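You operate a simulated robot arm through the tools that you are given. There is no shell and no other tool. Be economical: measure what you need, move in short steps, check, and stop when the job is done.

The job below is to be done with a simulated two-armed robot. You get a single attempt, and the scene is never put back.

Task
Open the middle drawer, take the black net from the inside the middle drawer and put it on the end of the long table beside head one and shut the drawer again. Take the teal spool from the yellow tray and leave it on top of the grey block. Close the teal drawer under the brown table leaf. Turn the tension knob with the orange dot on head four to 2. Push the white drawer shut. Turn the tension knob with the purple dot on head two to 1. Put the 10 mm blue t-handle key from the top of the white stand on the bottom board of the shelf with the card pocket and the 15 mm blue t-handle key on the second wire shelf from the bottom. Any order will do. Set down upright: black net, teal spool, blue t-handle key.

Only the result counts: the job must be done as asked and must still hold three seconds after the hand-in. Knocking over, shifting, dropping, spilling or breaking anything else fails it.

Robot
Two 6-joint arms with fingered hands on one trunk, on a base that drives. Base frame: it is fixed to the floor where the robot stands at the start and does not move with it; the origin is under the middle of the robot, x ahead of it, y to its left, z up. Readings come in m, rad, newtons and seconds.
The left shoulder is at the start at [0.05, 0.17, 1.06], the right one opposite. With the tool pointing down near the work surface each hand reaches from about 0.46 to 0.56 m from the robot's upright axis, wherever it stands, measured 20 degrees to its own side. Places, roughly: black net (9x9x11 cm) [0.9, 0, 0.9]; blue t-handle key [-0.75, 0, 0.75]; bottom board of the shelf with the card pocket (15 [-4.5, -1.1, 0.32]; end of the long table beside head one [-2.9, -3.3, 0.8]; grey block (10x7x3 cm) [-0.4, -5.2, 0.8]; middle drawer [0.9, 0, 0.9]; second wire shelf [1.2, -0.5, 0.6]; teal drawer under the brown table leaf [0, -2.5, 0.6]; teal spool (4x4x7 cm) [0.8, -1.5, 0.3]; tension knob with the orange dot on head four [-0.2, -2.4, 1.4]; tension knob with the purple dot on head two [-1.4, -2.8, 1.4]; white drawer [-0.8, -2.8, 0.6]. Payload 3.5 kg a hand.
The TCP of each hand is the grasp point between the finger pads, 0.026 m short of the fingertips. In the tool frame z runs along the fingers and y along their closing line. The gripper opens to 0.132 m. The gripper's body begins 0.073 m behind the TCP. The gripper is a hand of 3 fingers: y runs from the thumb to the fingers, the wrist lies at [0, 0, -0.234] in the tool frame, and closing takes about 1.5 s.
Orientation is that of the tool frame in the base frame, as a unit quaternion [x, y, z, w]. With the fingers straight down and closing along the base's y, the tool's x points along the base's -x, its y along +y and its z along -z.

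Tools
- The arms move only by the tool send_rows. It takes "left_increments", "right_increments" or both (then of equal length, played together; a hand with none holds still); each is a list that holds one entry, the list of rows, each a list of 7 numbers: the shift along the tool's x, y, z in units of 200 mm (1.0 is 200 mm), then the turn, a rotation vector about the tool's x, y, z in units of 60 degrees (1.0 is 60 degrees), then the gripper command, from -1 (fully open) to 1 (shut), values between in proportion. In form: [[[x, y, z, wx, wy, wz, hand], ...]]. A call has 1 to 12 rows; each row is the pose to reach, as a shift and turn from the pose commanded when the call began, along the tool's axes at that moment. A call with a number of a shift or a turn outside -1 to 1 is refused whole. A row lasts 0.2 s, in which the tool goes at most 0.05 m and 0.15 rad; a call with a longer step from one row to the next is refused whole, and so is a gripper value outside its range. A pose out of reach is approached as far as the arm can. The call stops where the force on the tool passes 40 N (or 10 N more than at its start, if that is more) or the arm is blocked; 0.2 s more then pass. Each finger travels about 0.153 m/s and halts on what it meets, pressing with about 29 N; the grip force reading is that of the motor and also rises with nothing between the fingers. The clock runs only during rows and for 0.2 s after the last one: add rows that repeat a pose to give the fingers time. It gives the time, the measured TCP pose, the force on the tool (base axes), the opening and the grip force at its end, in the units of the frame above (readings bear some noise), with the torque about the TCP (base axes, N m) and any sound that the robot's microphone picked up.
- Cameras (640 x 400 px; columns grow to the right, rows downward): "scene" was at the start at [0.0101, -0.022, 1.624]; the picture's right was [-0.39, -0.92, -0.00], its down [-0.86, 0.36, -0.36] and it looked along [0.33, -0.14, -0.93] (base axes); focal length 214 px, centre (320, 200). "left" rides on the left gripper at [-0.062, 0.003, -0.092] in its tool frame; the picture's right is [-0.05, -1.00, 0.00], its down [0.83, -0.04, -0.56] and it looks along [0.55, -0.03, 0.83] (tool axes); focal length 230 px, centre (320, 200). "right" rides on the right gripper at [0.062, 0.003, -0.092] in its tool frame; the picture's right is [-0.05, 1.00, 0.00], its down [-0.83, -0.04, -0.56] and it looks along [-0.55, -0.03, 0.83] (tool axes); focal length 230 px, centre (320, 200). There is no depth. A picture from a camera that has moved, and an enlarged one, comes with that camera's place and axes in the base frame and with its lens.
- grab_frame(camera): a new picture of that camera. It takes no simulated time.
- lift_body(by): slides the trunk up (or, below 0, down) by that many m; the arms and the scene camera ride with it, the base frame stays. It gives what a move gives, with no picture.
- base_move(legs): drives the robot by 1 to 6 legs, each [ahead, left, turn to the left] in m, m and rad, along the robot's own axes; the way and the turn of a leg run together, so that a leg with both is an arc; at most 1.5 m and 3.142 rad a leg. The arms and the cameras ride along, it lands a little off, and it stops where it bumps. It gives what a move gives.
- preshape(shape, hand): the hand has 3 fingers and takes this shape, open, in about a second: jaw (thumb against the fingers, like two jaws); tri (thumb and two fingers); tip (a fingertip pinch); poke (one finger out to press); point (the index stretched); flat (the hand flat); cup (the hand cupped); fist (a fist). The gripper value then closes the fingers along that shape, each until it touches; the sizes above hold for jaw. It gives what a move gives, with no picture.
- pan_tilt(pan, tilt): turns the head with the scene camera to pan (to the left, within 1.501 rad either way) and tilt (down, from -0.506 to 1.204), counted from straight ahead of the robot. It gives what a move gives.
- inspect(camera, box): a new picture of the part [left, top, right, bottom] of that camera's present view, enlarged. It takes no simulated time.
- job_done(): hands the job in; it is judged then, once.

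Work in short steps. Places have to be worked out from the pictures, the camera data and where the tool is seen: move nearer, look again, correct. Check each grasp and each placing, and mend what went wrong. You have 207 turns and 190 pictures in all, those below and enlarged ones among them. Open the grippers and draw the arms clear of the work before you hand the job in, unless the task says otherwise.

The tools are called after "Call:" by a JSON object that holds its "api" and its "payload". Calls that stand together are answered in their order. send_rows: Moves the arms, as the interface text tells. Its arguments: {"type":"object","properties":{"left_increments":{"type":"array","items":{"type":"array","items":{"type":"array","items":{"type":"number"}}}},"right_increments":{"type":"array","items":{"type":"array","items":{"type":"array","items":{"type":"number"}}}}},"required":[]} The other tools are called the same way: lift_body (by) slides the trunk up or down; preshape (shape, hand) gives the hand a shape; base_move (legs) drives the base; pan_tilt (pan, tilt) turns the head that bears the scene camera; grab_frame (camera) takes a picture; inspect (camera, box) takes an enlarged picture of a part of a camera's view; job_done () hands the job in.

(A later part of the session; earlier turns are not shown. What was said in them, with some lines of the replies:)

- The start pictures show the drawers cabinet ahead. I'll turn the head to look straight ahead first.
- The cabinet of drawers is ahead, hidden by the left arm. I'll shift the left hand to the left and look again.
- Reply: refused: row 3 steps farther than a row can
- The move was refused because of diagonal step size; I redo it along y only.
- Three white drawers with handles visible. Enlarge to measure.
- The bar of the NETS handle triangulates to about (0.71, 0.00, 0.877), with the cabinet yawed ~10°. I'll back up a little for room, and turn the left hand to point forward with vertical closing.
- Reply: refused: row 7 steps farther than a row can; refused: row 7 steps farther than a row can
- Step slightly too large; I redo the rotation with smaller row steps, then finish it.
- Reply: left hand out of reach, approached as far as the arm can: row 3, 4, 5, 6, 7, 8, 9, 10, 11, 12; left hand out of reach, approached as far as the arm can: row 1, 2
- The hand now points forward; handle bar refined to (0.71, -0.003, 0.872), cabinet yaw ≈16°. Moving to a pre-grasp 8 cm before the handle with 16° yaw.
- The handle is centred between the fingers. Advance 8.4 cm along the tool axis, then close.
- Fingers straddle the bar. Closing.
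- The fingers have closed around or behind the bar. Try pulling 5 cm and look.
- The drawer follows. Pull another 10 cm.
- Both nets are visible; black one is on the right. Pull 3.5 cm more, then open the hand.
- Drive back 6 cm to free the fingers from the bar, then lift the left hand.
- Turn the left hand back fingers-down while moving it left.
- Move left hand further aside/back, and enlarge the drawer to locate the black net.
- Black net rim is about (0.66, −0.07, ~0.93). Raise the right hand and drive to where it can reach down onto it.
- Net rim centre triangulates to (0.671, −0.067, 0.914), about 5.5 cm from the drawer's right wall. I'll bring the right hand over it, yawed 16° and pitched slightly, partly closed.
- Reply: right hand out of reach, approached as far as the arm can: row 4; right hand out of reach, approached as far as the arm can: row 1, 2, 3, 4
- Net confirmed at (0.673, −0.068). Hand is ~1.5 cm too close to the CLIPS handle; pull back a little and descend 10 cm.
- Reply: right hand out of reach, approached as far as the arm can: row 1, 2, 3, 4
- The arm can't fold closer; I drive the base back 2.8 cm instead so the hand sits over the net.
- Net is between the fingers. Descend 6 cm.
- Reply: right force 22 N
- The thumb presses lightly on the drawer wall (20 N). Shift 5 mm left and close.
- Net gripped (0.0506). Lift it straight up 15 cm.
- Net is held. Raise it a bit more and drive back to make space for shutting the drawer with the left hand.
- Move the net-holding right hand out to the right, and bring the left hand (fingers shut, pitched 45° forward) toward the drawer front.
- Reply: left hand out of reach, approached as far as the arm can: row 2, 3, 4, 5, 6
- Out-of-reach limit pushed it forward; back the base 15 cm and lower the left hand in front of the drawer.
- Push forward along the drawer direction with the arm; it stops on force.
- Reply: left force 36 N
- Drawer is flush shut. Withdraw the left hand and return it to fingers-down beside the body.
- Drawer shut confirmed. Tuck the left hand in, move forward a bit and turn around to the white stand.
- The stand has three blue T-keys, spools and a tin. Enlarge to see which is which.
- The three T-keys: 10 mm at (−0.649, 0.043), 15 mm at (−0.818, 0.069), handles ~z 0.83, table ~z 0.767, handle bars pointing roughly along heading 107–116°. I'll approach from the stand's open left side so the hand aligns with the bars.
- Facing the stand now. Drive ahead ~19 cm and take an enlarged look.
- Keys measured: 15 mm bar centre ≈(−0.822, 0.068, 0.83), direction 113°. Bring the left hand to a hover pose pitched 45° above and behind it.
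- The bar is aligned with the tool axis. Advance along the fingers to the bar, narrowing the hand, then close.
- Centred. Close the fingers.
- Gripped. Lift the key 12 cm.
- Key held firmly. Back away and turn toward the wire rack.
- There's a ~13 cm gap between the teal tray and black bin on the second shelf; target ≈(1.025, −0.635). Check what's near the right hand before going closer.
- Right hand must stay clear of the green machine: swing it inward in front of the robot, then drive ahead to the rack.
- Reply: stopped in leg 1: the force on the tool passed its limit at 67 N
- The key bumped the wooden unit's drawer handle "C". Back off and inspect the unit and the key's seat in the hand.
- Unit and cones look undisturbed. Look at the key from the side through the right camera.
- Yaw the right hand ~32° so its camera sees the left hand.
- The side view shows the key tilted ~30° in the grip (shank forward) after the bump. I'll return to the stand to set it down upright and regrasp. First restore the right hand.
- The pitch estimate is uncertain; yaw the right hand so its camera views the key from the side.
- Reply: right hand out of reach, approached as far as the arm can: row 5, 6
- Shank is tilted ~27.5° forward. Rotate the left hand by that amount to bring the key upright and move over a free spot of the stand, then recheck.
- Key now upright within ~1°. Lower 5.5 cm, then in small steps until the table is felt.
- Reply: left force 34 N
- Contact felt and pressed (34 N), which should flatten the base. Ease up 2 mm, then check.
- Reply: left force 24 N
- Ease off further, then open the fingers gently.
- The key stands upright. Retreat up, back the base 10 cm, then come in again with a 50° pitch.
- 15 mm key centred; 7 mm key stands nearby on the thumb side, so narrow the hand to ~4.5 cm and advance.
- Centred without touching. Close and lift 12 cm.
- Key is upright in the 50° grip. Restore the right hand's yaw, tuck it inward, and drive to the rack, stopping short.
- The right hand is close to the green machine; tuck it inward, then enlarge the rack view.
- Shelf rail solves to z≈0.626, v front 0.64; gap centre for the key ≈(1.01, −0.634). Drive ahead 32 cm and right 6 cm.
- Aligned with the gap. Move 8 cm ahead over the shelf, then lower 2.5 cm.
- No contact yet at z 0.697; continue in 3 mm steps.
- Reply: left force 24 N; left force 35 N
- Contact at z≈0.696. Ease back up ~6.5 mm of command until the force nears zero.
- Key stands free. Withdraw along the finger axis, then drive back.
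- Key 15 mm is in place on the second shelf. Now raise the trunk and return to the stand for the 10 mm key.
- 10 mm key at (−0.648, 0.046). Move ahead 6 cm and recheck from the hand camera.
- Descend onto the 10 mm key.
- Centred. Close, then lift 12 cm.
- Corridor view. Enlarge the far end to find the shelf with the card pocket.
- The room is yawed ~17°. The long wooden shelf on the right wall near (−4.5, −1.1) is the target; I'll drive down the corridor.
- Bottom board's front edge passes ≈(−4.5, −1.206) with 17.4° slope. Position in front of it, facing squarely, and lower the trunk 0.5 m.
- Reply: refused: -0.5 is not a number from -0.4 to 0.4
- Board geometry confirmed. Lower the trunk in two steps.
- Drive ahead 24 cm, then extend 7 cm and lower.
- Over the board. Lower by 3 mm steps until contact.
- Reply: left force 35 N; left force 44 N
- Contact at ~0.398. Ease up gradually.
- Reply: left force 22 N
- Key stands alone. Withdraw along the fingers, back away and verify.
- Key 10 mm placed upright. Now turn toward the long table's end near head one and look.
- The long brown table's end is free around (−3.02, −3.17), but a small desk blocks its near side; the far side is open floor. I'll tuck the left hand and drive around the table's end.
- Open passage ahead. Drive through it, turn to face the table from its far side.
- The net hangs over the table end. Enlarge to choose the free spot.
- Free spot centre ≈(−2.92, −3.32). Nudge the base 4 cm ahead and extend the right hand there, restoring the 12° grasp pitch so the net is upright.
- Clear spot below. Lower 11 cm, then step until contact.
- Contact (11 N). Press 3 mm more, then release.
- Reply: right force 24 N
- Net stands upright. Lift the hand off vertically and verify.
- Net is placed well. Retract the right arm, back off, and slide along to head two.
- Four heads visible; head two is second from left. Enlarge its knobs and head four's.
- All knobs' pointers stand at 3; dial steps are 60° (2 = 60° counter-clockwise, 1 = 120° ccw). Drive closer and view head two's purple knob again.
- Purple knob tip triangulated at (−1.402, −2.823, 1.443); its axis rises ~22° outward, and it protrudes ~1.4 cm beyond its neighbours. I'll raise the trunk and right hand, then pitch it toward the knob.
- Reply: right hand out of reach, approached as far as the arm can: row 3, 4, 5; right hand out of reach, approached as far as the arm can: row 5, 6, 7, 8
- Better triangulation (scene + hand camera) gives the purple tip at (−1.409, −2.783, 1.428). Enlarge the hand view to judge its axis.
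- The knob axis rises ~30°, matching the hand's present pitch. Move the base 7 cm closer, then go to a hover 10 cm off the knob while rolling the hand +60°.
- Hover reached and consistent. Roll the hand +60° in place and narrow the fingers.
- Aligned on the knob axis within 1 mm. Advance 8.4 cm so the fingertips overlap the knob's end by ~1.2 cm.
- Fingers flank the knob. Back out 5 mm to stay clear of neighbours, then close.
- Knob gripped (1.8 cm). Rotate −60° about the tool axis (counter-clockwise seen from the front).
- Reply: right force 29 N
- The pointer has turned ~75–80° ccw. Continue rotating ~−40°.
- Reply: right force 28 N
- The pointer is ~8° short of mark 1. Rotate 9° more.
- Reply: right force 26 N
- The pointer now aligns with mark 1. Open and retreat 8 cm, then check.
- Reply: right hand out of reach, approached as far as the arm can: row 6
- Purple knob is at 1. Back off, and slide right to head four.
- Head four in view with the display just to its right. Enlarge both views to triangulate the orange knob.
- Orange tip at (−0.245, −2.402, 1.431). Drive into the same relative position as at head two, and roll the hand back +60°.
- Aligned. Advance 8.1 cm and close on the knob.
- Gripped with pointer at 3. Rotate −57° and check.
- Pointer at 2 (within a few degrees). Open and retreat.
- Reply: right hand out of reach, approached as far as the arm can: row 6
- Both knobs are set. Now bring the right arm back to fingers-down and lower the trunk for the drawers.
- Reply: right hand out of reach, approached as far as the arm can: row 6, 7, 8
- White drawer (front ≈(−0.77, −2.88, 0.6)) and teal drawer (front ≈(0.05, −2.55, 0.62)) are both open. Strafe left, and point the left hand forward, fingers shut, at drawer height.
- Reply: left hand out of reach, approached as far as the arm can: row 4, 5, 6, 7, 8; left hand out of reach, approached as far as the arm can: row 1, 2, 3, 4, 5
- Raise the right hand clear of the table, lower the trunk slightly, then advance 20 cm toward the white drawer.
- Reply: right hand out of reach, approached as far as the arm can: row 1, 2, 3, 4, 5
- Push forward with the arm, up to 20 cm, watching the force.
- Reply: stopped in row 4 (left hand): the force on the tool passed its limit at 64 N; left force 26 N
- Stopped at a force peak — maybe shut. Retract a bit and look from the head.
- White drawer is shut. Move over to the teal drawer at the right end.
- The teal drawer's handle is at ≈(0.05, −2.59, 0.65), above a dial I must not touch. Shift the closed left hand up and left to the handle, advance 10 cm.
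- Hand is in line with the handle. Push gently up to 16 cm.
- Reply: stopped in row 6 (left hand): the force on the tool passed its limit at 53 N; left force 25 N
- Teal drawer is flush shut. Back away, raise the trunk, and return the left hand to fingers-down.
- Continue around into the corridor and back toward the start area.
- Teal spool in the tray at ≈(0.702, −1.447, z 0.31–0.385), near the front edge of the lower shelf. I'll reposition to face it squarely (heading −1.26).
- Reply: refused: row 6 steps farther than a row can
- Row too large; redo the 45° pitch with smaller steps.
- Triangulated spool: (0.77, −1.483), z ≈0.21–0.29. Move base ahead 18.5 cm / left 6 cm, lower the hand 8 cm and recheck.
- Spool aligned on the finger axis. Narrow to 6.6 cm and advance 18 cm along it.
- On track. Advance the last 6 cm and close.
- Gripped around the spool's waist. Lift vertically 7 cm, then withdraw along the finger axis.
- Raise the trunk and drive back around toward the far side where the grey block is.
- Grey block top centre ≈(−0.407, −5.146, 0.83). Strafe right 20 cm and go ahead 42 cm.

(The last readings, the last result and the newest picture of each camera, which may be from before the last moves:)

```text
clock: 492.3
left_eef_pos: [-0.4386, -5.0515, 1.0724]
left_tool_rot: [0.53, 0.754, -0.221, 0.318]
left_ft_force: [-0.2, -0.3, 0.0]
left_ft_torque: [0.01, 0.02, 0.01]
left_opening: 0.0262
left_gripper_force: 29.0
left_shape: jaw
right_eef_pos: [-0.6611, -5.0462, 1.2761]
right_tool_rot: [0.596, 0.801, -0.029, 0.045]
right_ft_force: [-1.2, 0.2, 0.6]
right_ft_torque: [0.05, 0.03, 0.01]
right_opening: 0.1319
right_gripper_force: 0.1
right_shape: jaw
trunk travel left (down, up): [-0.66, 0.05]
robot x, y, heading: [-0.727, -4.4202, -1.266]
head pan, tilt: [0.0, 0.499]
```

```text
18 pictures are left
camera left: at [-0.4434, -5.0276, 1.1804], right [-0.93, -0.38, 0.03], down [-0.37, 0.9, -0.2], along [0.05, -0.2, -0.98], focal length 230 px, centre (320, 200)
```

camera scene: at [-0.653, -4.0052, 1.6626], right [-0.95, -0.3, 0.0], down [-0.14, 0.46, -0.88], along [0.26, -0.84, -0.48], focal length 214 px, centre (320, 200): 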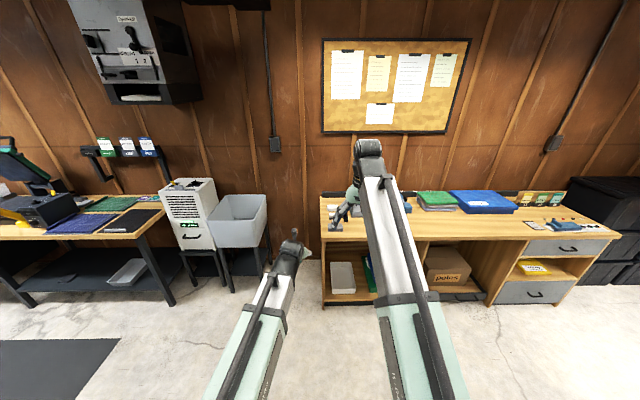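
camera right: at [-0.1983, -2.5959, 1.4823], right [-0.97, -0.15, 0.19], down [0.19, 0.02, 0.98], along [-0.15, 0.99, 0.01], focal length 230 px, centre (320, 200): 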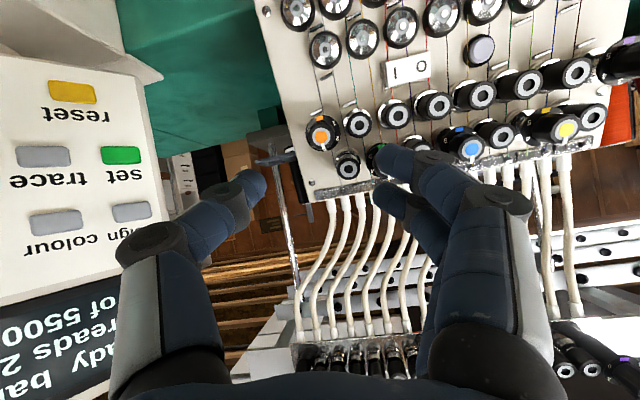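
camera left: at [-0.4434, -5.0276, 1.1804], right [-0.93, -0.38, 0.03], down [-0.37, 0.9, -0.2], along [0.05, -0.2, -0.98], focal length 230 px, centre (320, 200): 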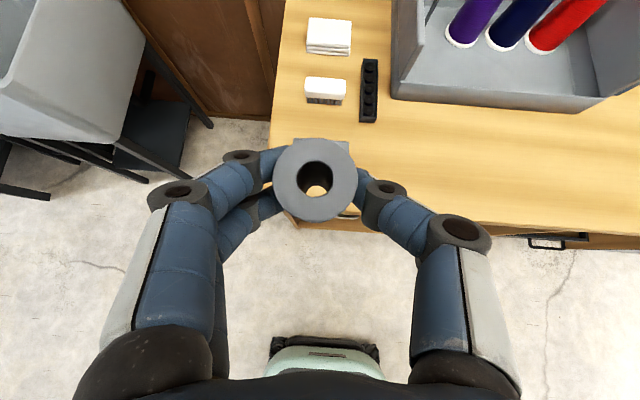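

Block centre refined to (−0.404, −5.150). Move the spool over it and lower 12 cm.

Call:
{"api": "send_rows", "payload": {"left_increments": [[[-0.123, -0.01, 0.125, 0, 0, 0, 1], [-0.247, -0.02, 0.25, 0, 0, 0, 1], [-0.37, -0.03, 0.375, 0, 0, 0, 1], [-0.23, -0.03, 0.515, 0, 0, 0, 1], [-0.09, -0.03, 0.655, 0, 0, 0, 1], [0.057, -0.03, 0.795, 0, 0, 0, 1]]]}}

Call:
{"api": "grab_frame", "payload": {"camera": "left"}}

Call:
{"api": "inspect", "payload": {"camera": "scene", "box": [240, 220, 400, 340]}}

```text
clock: 493.7
left_eef_pos: [-0.4076, -5.1522, 0.9547]
left_tool_rot: [0.53, 0.754, -0.222, 0.318]
left_ft_force: [0.1, -0.8, -0.9]
left_ft_torque: [-0.04, 0.01, -0.03]
left_opening: 0.026
left_gripper_force: 29.5
left_shape: jaw
right_eef_pos: [-0.6606, -5.0455, 1.2756]
right_tool_rot: [0.595, 0.802, -0.029, 0.047]
right_ft_force: [-0.1, -0.8, 0.8]
right_ft_torque: [0.02, -0.02, -0.03]
right_opening: 0.1321
right_gripper_force: 0.0
right_shape: jaw
trunk travel left (down, up): [-0.66, 0.05]
robot x, y, heading: [-0.7314, -4.416, -1.264]
head pan, tilt: [0.0, 0.499]
```

```text
17 pictures are left
camera left: at [-0.4124, -5.1271, 1.062], right [-0.93, -0.38, 0.03], down [-0.37, 0.9, -0.21], along [0.05, -0.2, -0.98], focal length 230 px, centre (320, 200)
```

left: 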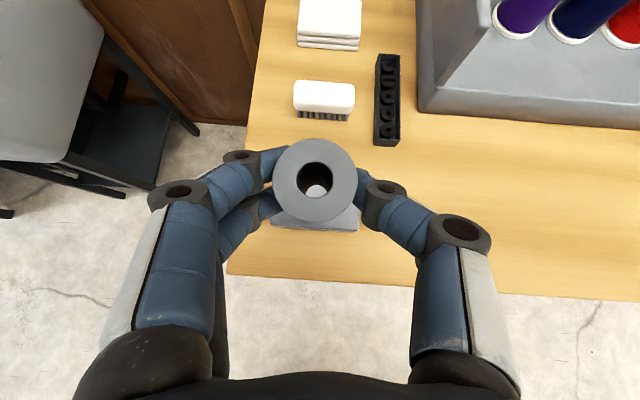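

```text
3.33 times, centred on (320, 280) of scene
camera zoom: at [-0.7167, -4.4668, 1.6627], right [-0.95, -0.3, 0.0], down [-0.14, 0.46, -0.88], along [0.26, -0.84, -0.48], focal length 715 px, centre (320, -67)
```

zoom: 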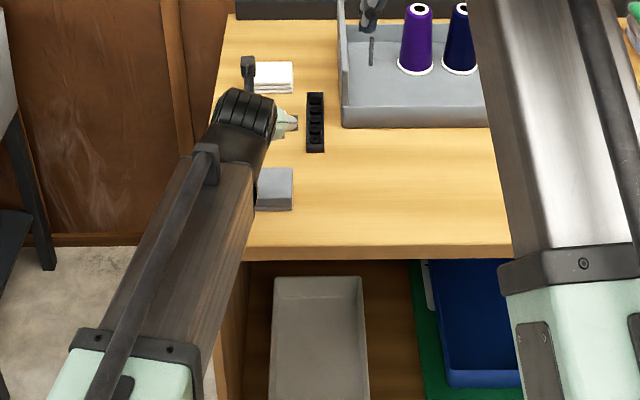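

In the hand camera the spool's foot projects onto the block's front edge; move it ~2.6 cm forward and look again.

Call:
{"api": "send_rows", "payload": {"left_increments": [[[-0.045, 0.0, 0.047, 0, 0, 0, 1], [-0.09, 0, 0.094, 0, 0, 0, 1]]]}}

Call:
{"api": "inspect", "payload": {"camera": "left", "box": [240, 120, 400, 270]}}

```text
clock: 494.3
left_eef_pos: [-0.3982, -5.1757, 0.9531]
left_tool_rot: [0.53, 0.755, -0.221, 0.318]
left_ft_force: [0.2, -1.4, -0.1]
left_ft_torque: [0.0, 0.02, 0.02]
left_opening: 0.0263
left_gripper_force: 29.2
left_shape: jaw
right_eef_pos: [-0.6605, -5.0463, 1.2763]
right_tool_rot: [0.595, 0.802, -0.029, 0.046]
right_ft_force: [0.4, 1.0, -0.1]
right_ft_torque: [0.01, -0.01, 0.01]
right_opening: 0.132
right_gripper_force: 0.0
right_shape: jaw
trunk travel left (down, up): [-0.66, 0.05]
robot x, y, heading: [-0.7307, -4.4181, -1.268]
head pan, tilt: [0.0, 0.499]
```

```text
2.67 times, centred on (320, 195) of left
camera zoom: at [-0.4036, -5.1523, 1.0614], right [-0.93, -0.38, 0.03], down [-0.37, 0.9, -0.21], along [0.05, -0.2, -0.98], focal length 614 px, centre (320, 213)
```

zoom: 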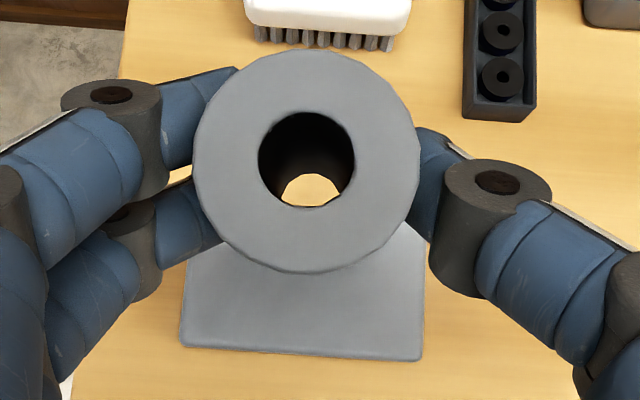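

Block centre ≈(−0.394, −5.183), top likely ~0.805. Shift 5 mm forward and lower 8 cm.

Call:
{"api": "send_rows", "payload": {"left_increments": [[[-0.018, 0, 0.019, 0, 0, 0, 1], [0.125, 0, 0.16, 0, 0, 0, 1], [0.267, 0, 0.299, 0, 0, 0, 1]]]}}

Call:
{"api": "send_rows", "payload": {"left_increments": [[[0.018, 0, 0.0175, 0, 0, 0, 1], [0.036, 0, 0.035, 0, 0, 0, 1]]]}}

Call:
{"api": "inspect", "payload": {"camera": "left", "box": [240, 120, 400, 270]}}

```text
clock: 495.1
left_eef_pos: [-0.3962, -5.1813, 0.8736]
left_tool_rot: [0.529, 0.755, -0.22, 0.319]
left_ft_force: [0.2, -0.3, 0.2]
left_ft_torque: [0.05, 0.01, 0.0]
left_opening: 0.0262
left_gripper_force: 29.3
left_shape: jaw
right_eef_pos: [-0.6599, -5.0453, 1.2753]
right_tool_rot: [0.596, 0.801, -0.029, 0.045]
right_ft_force: [-0.3, -0.2, -0.4]
right_ft_torque: [0.01, 0.03, 0.01]
right_opening: 0.1318
right_gripper_force: 0.0
right_shape: jaw
trunk travel left (down, up): [-0.66, 0.05]
robot x, y, heading: [-0.7319, -4.4143, -1.271]
head pan, tilt: [0.0, 0.499]
```

```text
clock: 495.7
left_eef_pos: [-0.396, -5.1818, 0.8639]
left_tool_rot: [0.529, 0.755, -0.221, 0.319]
left_ft_force: [0.3, 0.1, 2.4]
left_ft_torque: [0.01, -0.03, 0.0]
left_opening: 0.0259
left_gripper_force: 29.3
left_shape: jaw
right_eef_pos: [-0.6605, -5.0455, 1.2771]
right_tool_rot: [0.596, 0.801, -0.029, 0.045]
right_ft_force: [0.3, -0.1, 0.3]
right_ft_torque: [0.0, 0.01, 0.03]
right_opening: 0.1321
right_gripper_force: 0.1
right_shape: jaw
trunk travel left (down, up): [-0.66, 0.05]
robot x, y, heading: [-0.7321, -4.4177, -1.264]
head pan, tilt: [0.0, 0.499]
```

```text
2.67 times, centred on (320, 195) of left
camera zoom: at [-0.4017, -5.1569, 0.9718], right [-0.93, -0.38, 0.03], down [-0.37, 0.9, -0.21], along [0.05, -0.2, -0.98], focal length 614 px, centre (320, 213)
```

zoom: 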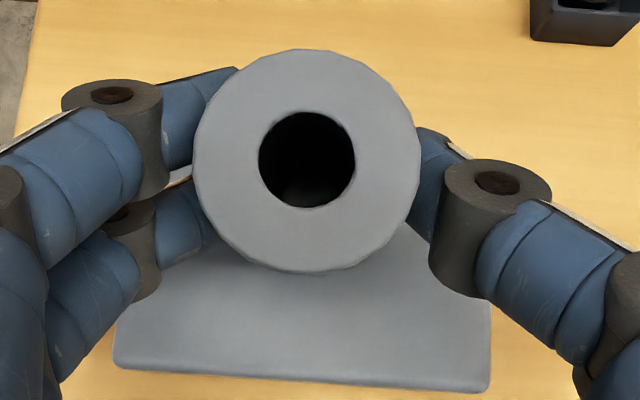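

Starting to touch (2.4 N). Lower 3 mm more.

Call:
{"api": "send_rows", "payload": {"left_increments": [[[0.01, 0, 0.01, 0, 0, 0, 1], [0.01, 0, 0.01, 0, 0, 0, 1]]]}}

```text
clock: 496.3
left_eef_pos: [-0.3955, -5.1815, 0.8626]
left_tool_rot: [0.529, 0.754, -0.222, 0.32]
left_ft_force: [-0.6, -3.0, 13.8]
left_ft_torque: [-0.09, -0.16, -0.03]
left_opening: 0.0265
left_gripper_force: 29.1
left_shape: jaw
right_eef_pos: [-0.6605, -5.0449, 1.2767]
right_tool_rot: [0.596, 0.801, -0.03, 0.045]
right_ft_force: [0.2, -0.2, 0.7]
right_ft_torque: [0.01, 0.01, 0.01]
right_opening: 0.132
right_gripper_force: 0.1
right_shape: jaw
trunk travel left (down, up): [-0.66, 0.05]
robot x, y, heading: [-0.7306, -4.4186, -1.263]
head pan, tilt: [0.0, 0.499]
```

Firm contact (14 N). Ease up 2 mm and open slowly.

Call:
{"api": "send_rows", "payload": {"left_increments": [[[-0.008, 0, -0.008, 0, 0, 0, 1], [-0.008, 0, -0.008, 0, 0, 0, 0.55], [-0.008, 0, -0.008, 0, 0, 0, 0.45], [-0.008, 0, -0.008, 0, 0, 0, 0.3], [-0.008, 0, -0.008, 0, 0, 0, 0.1], [-0.008, 0, -0.008, 0, 0, 0, 0]]]}}

Call:
{"api": "inspect", "payload": {"camera": "left", "box": [240, 120, 400, 270]}}

```text
clock: 497.7
left_eef_pos: [-0.3966, -5.182, 0.8627]
left_tool_rot: [0.53, 0.754, -0.222, 0.317]
left_ft_force: [0.7, -0.2, -0.9]
left_ft_torque: [-0.03, -0.04, 0.03]
left_opening: 0.0653
left_gripper_force: 0.1
left_shape: jaw
right_eef_pos: [-0.6609, -5.0446, 1.2752]
right_tool_rot: [0.596, 0.801, -0.03, 0.045]
right_ft_force: [-0.6, 0.4, -0.1]
right_ft_torque: [-0.01, -0.01, 0.0]
right_opening: 0.1319
right_gripper_force: 0.2
right_shape: jaw
trunk travel left (down, up): [-0.66, 0.05]
robot x, y, heading: [-0.7312, -4.4146, -1.266]
head pan, tilt: [0.0, 0.499]
```

```text
2.67 times, centred on (320, 195) of left
camera zoom: at [-0.4016, -5.1569, 0.9705], right [-0.93, -0.38, 0.03], down [-0.37, 0.9, -0.21], along [0.05, -0.2, -0.98], focal length 614 px, centre (320, 213)
```

zoom: 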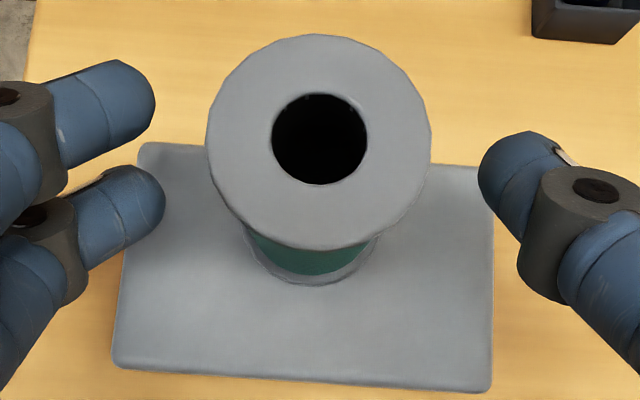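

The spool stands centred on the block. Withdraw along the finger axis, back away, and take a last look.

Call:
{"api": "send_rows", "payload": {"left_increments": [[[0, 0, -0.1, 0, 0, 0, -0.1], [0, 0, -0.25, 0, 0, 0, -0.2], [0, 0, -0.45, 0, 0, 0, -0.5], [0, 0, -0.65, 0, 0, 0, -1], [0, 0, -0.8, 0, 0, 0, -1]]]}}

Call:
{"api": "base_move", "payload": {"legs": [[-0.5, 0, 0]]}}

Call:
{"api": "inspect", "payload": {"camera": "scene", "box": [240, 170, 400, 290]}}

```text
clock: 498.9
left_eef_pos: [-0.4359, -5.0729, 0.9747]
left_tool_rot: [0.53, 0.754, -0.221, 0.318]
left_ft_force: [-0.2, -0.9, 0.2]
left_ft_torque: [-0.01, -0.01, -0.03]
left_opening: 0.1321
left_gripper_force: 0.1
left_shape: jaw
right_eef_pos: [-0.6606, -5.045, 1.2759]
right_tool_rot: [0.596, 0.801, -0.03, 0.046]
right_ft_force: [0.1, 0.0, 1.0]
right_ft_torque: [-0.01, 0.0, -0.01]
right_opening: 0.1321
right_gripper_force: 0.0
right_shape: jaw
trunk travel left (down, up): [-0.66, 0.05]
robot x, y, heading: [-0.7343, -4.4178, -1.263]
head pan, tilt: [0.0, 0.499]
```

```text
clock: 501.9
left_eef_pos: [-0.5871, -4.5917, 0.9745]
left_tool_rot: [0.53, 0.754, -0.222, 0.319]
left_ft_force: [0.0, 0.1, -0.8]
left_ft_torque: [-0.02, 0.0, 0.02]
left_opening: 0.1318
left_gripper_force: 0.1
left_shape: jaw
right_eef_pos: [-0.8113, -4.5616, 1.277]
right_tool_rot: [0.597, 0.801, -0.03, 0.045]
right_ft_force: [-0.3, -0.1, 0.6]
right_ft_torque: [0.01, -0.04, -0.02]
right_opening: 0.1319
right_gripper_force: 0.2
right_shape: jaw
trunk travel left (down, up): [-0.66, 0.05]
robot x, y, heading: [-0.8836, -3.9322, -1.267]
head pan, tilt: [0.0, 0.499]
```

```text
3.33 times, centred on (320, 230) of scene
camera zoom: at [-0.8677, -3.9832, 1.6627], right [-0.95, -0.3, 0.0], down [-0.14, 0.46, -0.88], along [0.26, -0.84, -0.48], focal length 715 px, centre (320, 100)
```

zoom: 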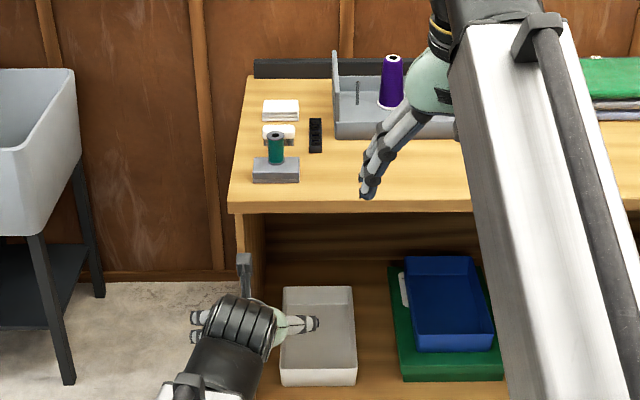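

The spool stands on the block. As a last check, turn to re-view both knobs and the drawers.

Call:
{"api": "base_move", "payload": {"legs": [[0, 0, 3.137]]}}

Call:
{"api": "pan_tilt", "payload": {"pan": 0, "tilt": 0.35}}

Call:
{"api": "grab_frame", "payload": {"camera": "scene"}}

```text
clock: 509.6
left_eef_pos: [-1.1797, -3.2807, 0.9752]
left_tool_rot: [0.755, -0.528, -0.319, -0.221]
left_ft_force: [-0.3, -0.8, 0.0]
left_ft_torque: [0.0, -0.01, -0.01]
left_opening: 0.1317
left_gripper_force: 0.0
left_shape: jaw
right_eef_pos: [-0.9551, -3.3075, 1.2754]
right_tool_rot: [0.802, -0.595, -0.045, -0.029]
right_ft_force: [0.1, -0.5, 0.4]
right_ft_torque: [-0.01, -0.01, 0.0]
right_opening: 0.1321
right_gripper_force: 0.0
right_shape: jaw
trunk travel left (down, up): [-0.66, 0.05]
robot x, y, heading: [-0.8812, -3.9352, 1.88]
head pan, tilt: [0.0, 0.499]
```

```text
clock: 510.4
left_eef_pos: [-1.179, -3.2806, 0.9741]
left_tool_rot: [0.756, -0.528, -0.318, -0.22]
left_ft_force: [-0.2, -0.7, -0.4]
left_ft_torque: [0.0, 0.03, 0.03]
left_opening: 0.1321
left_gripper_force: 0.1
left_shape: jaw
right_eef_pos: [-0.9539, -3.3086, 1.2763]
right_tool_rot: [0.802, -0.595, -0.045, -0.029]
right_ft_force: [0.1, 0.2, -0.2]
right_ft_torque: [-0.01, 0.0, -0.01]
right_opening: 0.132
right_gripper_force: 0.1
right_shape: jaw
trunk travel left (down, up): [-0.66, 0.05]
robot x, y, heading: [-0.8805, -3.9355, 1.876]
head pan, tilt: [0.0, 0.351]
```

```text
11 pictures are left
camera scene: at [-0.8986, -3.8849, 1.6763], right [0.95, 0.3, 0.0], down [0.1, -0.33, -0.94], along [-0.28, 0.89, -0.34], focal length 214 px, centre (320, 200)
```

scene: 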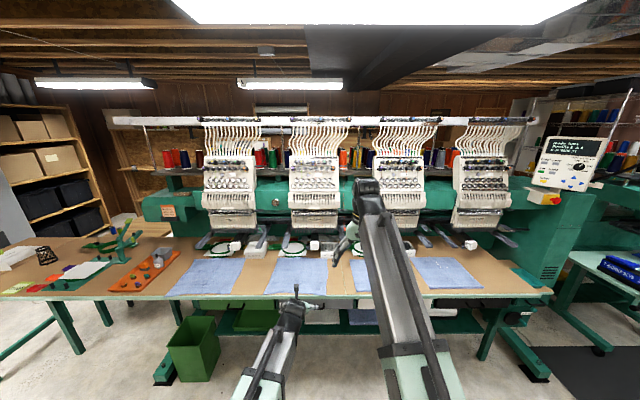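

Call:
{"api": "inspect", "payload": {"camera": "scene", "box": [284, 152, 344, 192]}}

Call:
{"api": "inspect", "payload": {"camera": "scene", "box": [452, 152, 512, 192]}}

Call:
{"api": "inspect", "payload": {"camera": "scene", "box": [300, 280, 560, 340]}}

```text
10.00 times, centred on (314, 172) of scene
camera zoom: at [-0.8986, -3.8849, 1.6763], right [0.95, 0.3, 0.0], down [0.1, -0.33, -0.94], along [-0.28, 0.89, -0.34], focal length 2145 px, centre (380, 480)
```

zoom: 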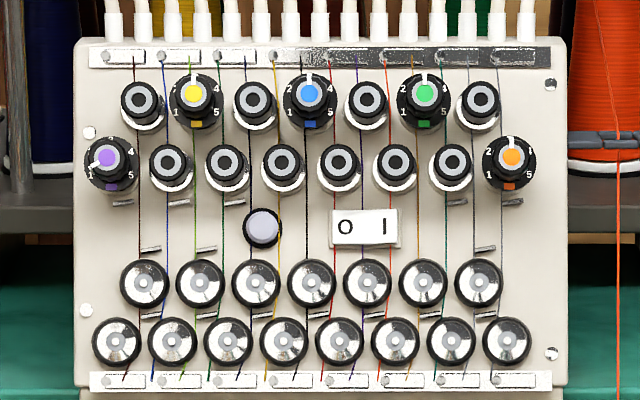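

```text
10.00 times, centred on (482, 172) of scene
camera zoom: at [-0.8986, -3.8849, 1.6763], right [0.95, 0.3, 0.0], down [0.1, -0.33, -0.94], along [-0.28, 0.89, -0.34], focal length 2145 px, centre (-1300, 480)
```

zoom: 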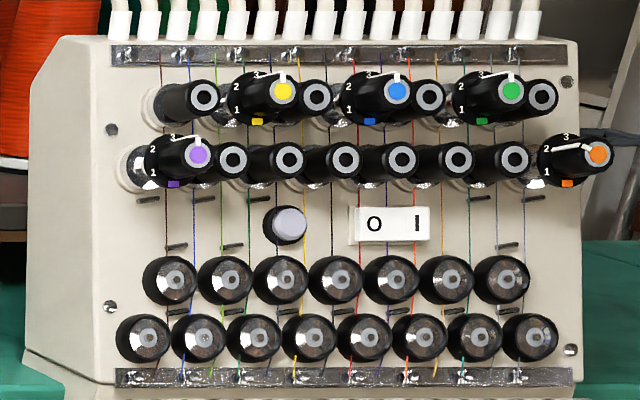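

```text
2.46 times, centred on (430, 310) of scene
camera zoom: at [-0.8986, -3.8849, 1.6763], right [0.95, 0.3, 0.0], down [0.1, -0.33, -0.94], along [-0.28, 0.89, -0.34], focal length 528 px, centre (49, -71)
```

zoom: 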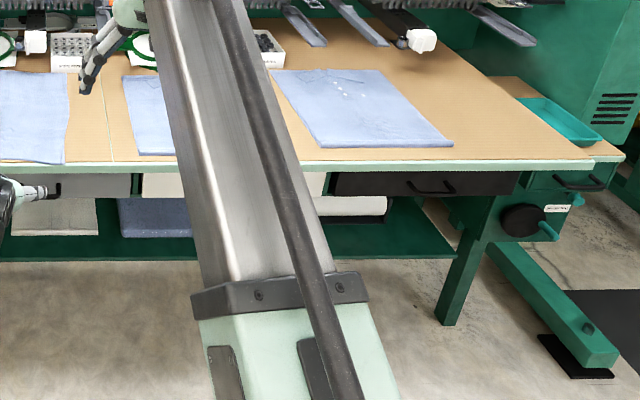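

Both knobs point at their numbers, drawers are shut, and everything is placed. Grippers are open and clear; handing in.

Call:
{"api": "job_done", "payload": {}}

```text
The job is handed in.
```

The whole job is done and handed in. The last pictures showed every placed item standing upright, all three drawers flush shut and both knobs pointing at their numbers:

- **Black net:** on the end of the long table beside head one.
- **Teal spool:** on top of the grey block.
- **Drawers:** the middle drawer is shut again, and the white and teal drawers are closed.
- **Knobs:** head four's orange-dot knob is at 2 and head two's purple-dot knob is at 1.
- **Blue T-handle keys:** the 10 mm key is on the bottom board of the shelf with the card pocket, and the 15 mm key is on the second wire shelf from the bottom.

While I carried the 15 mm key, it bumped a drawer handle on the wire rack's wooden unit. The unit and its thread cones showed no shift in the pictures. The bump tilted the key in the grip, so I set it back on the white stand and re-gripped it before placing it.
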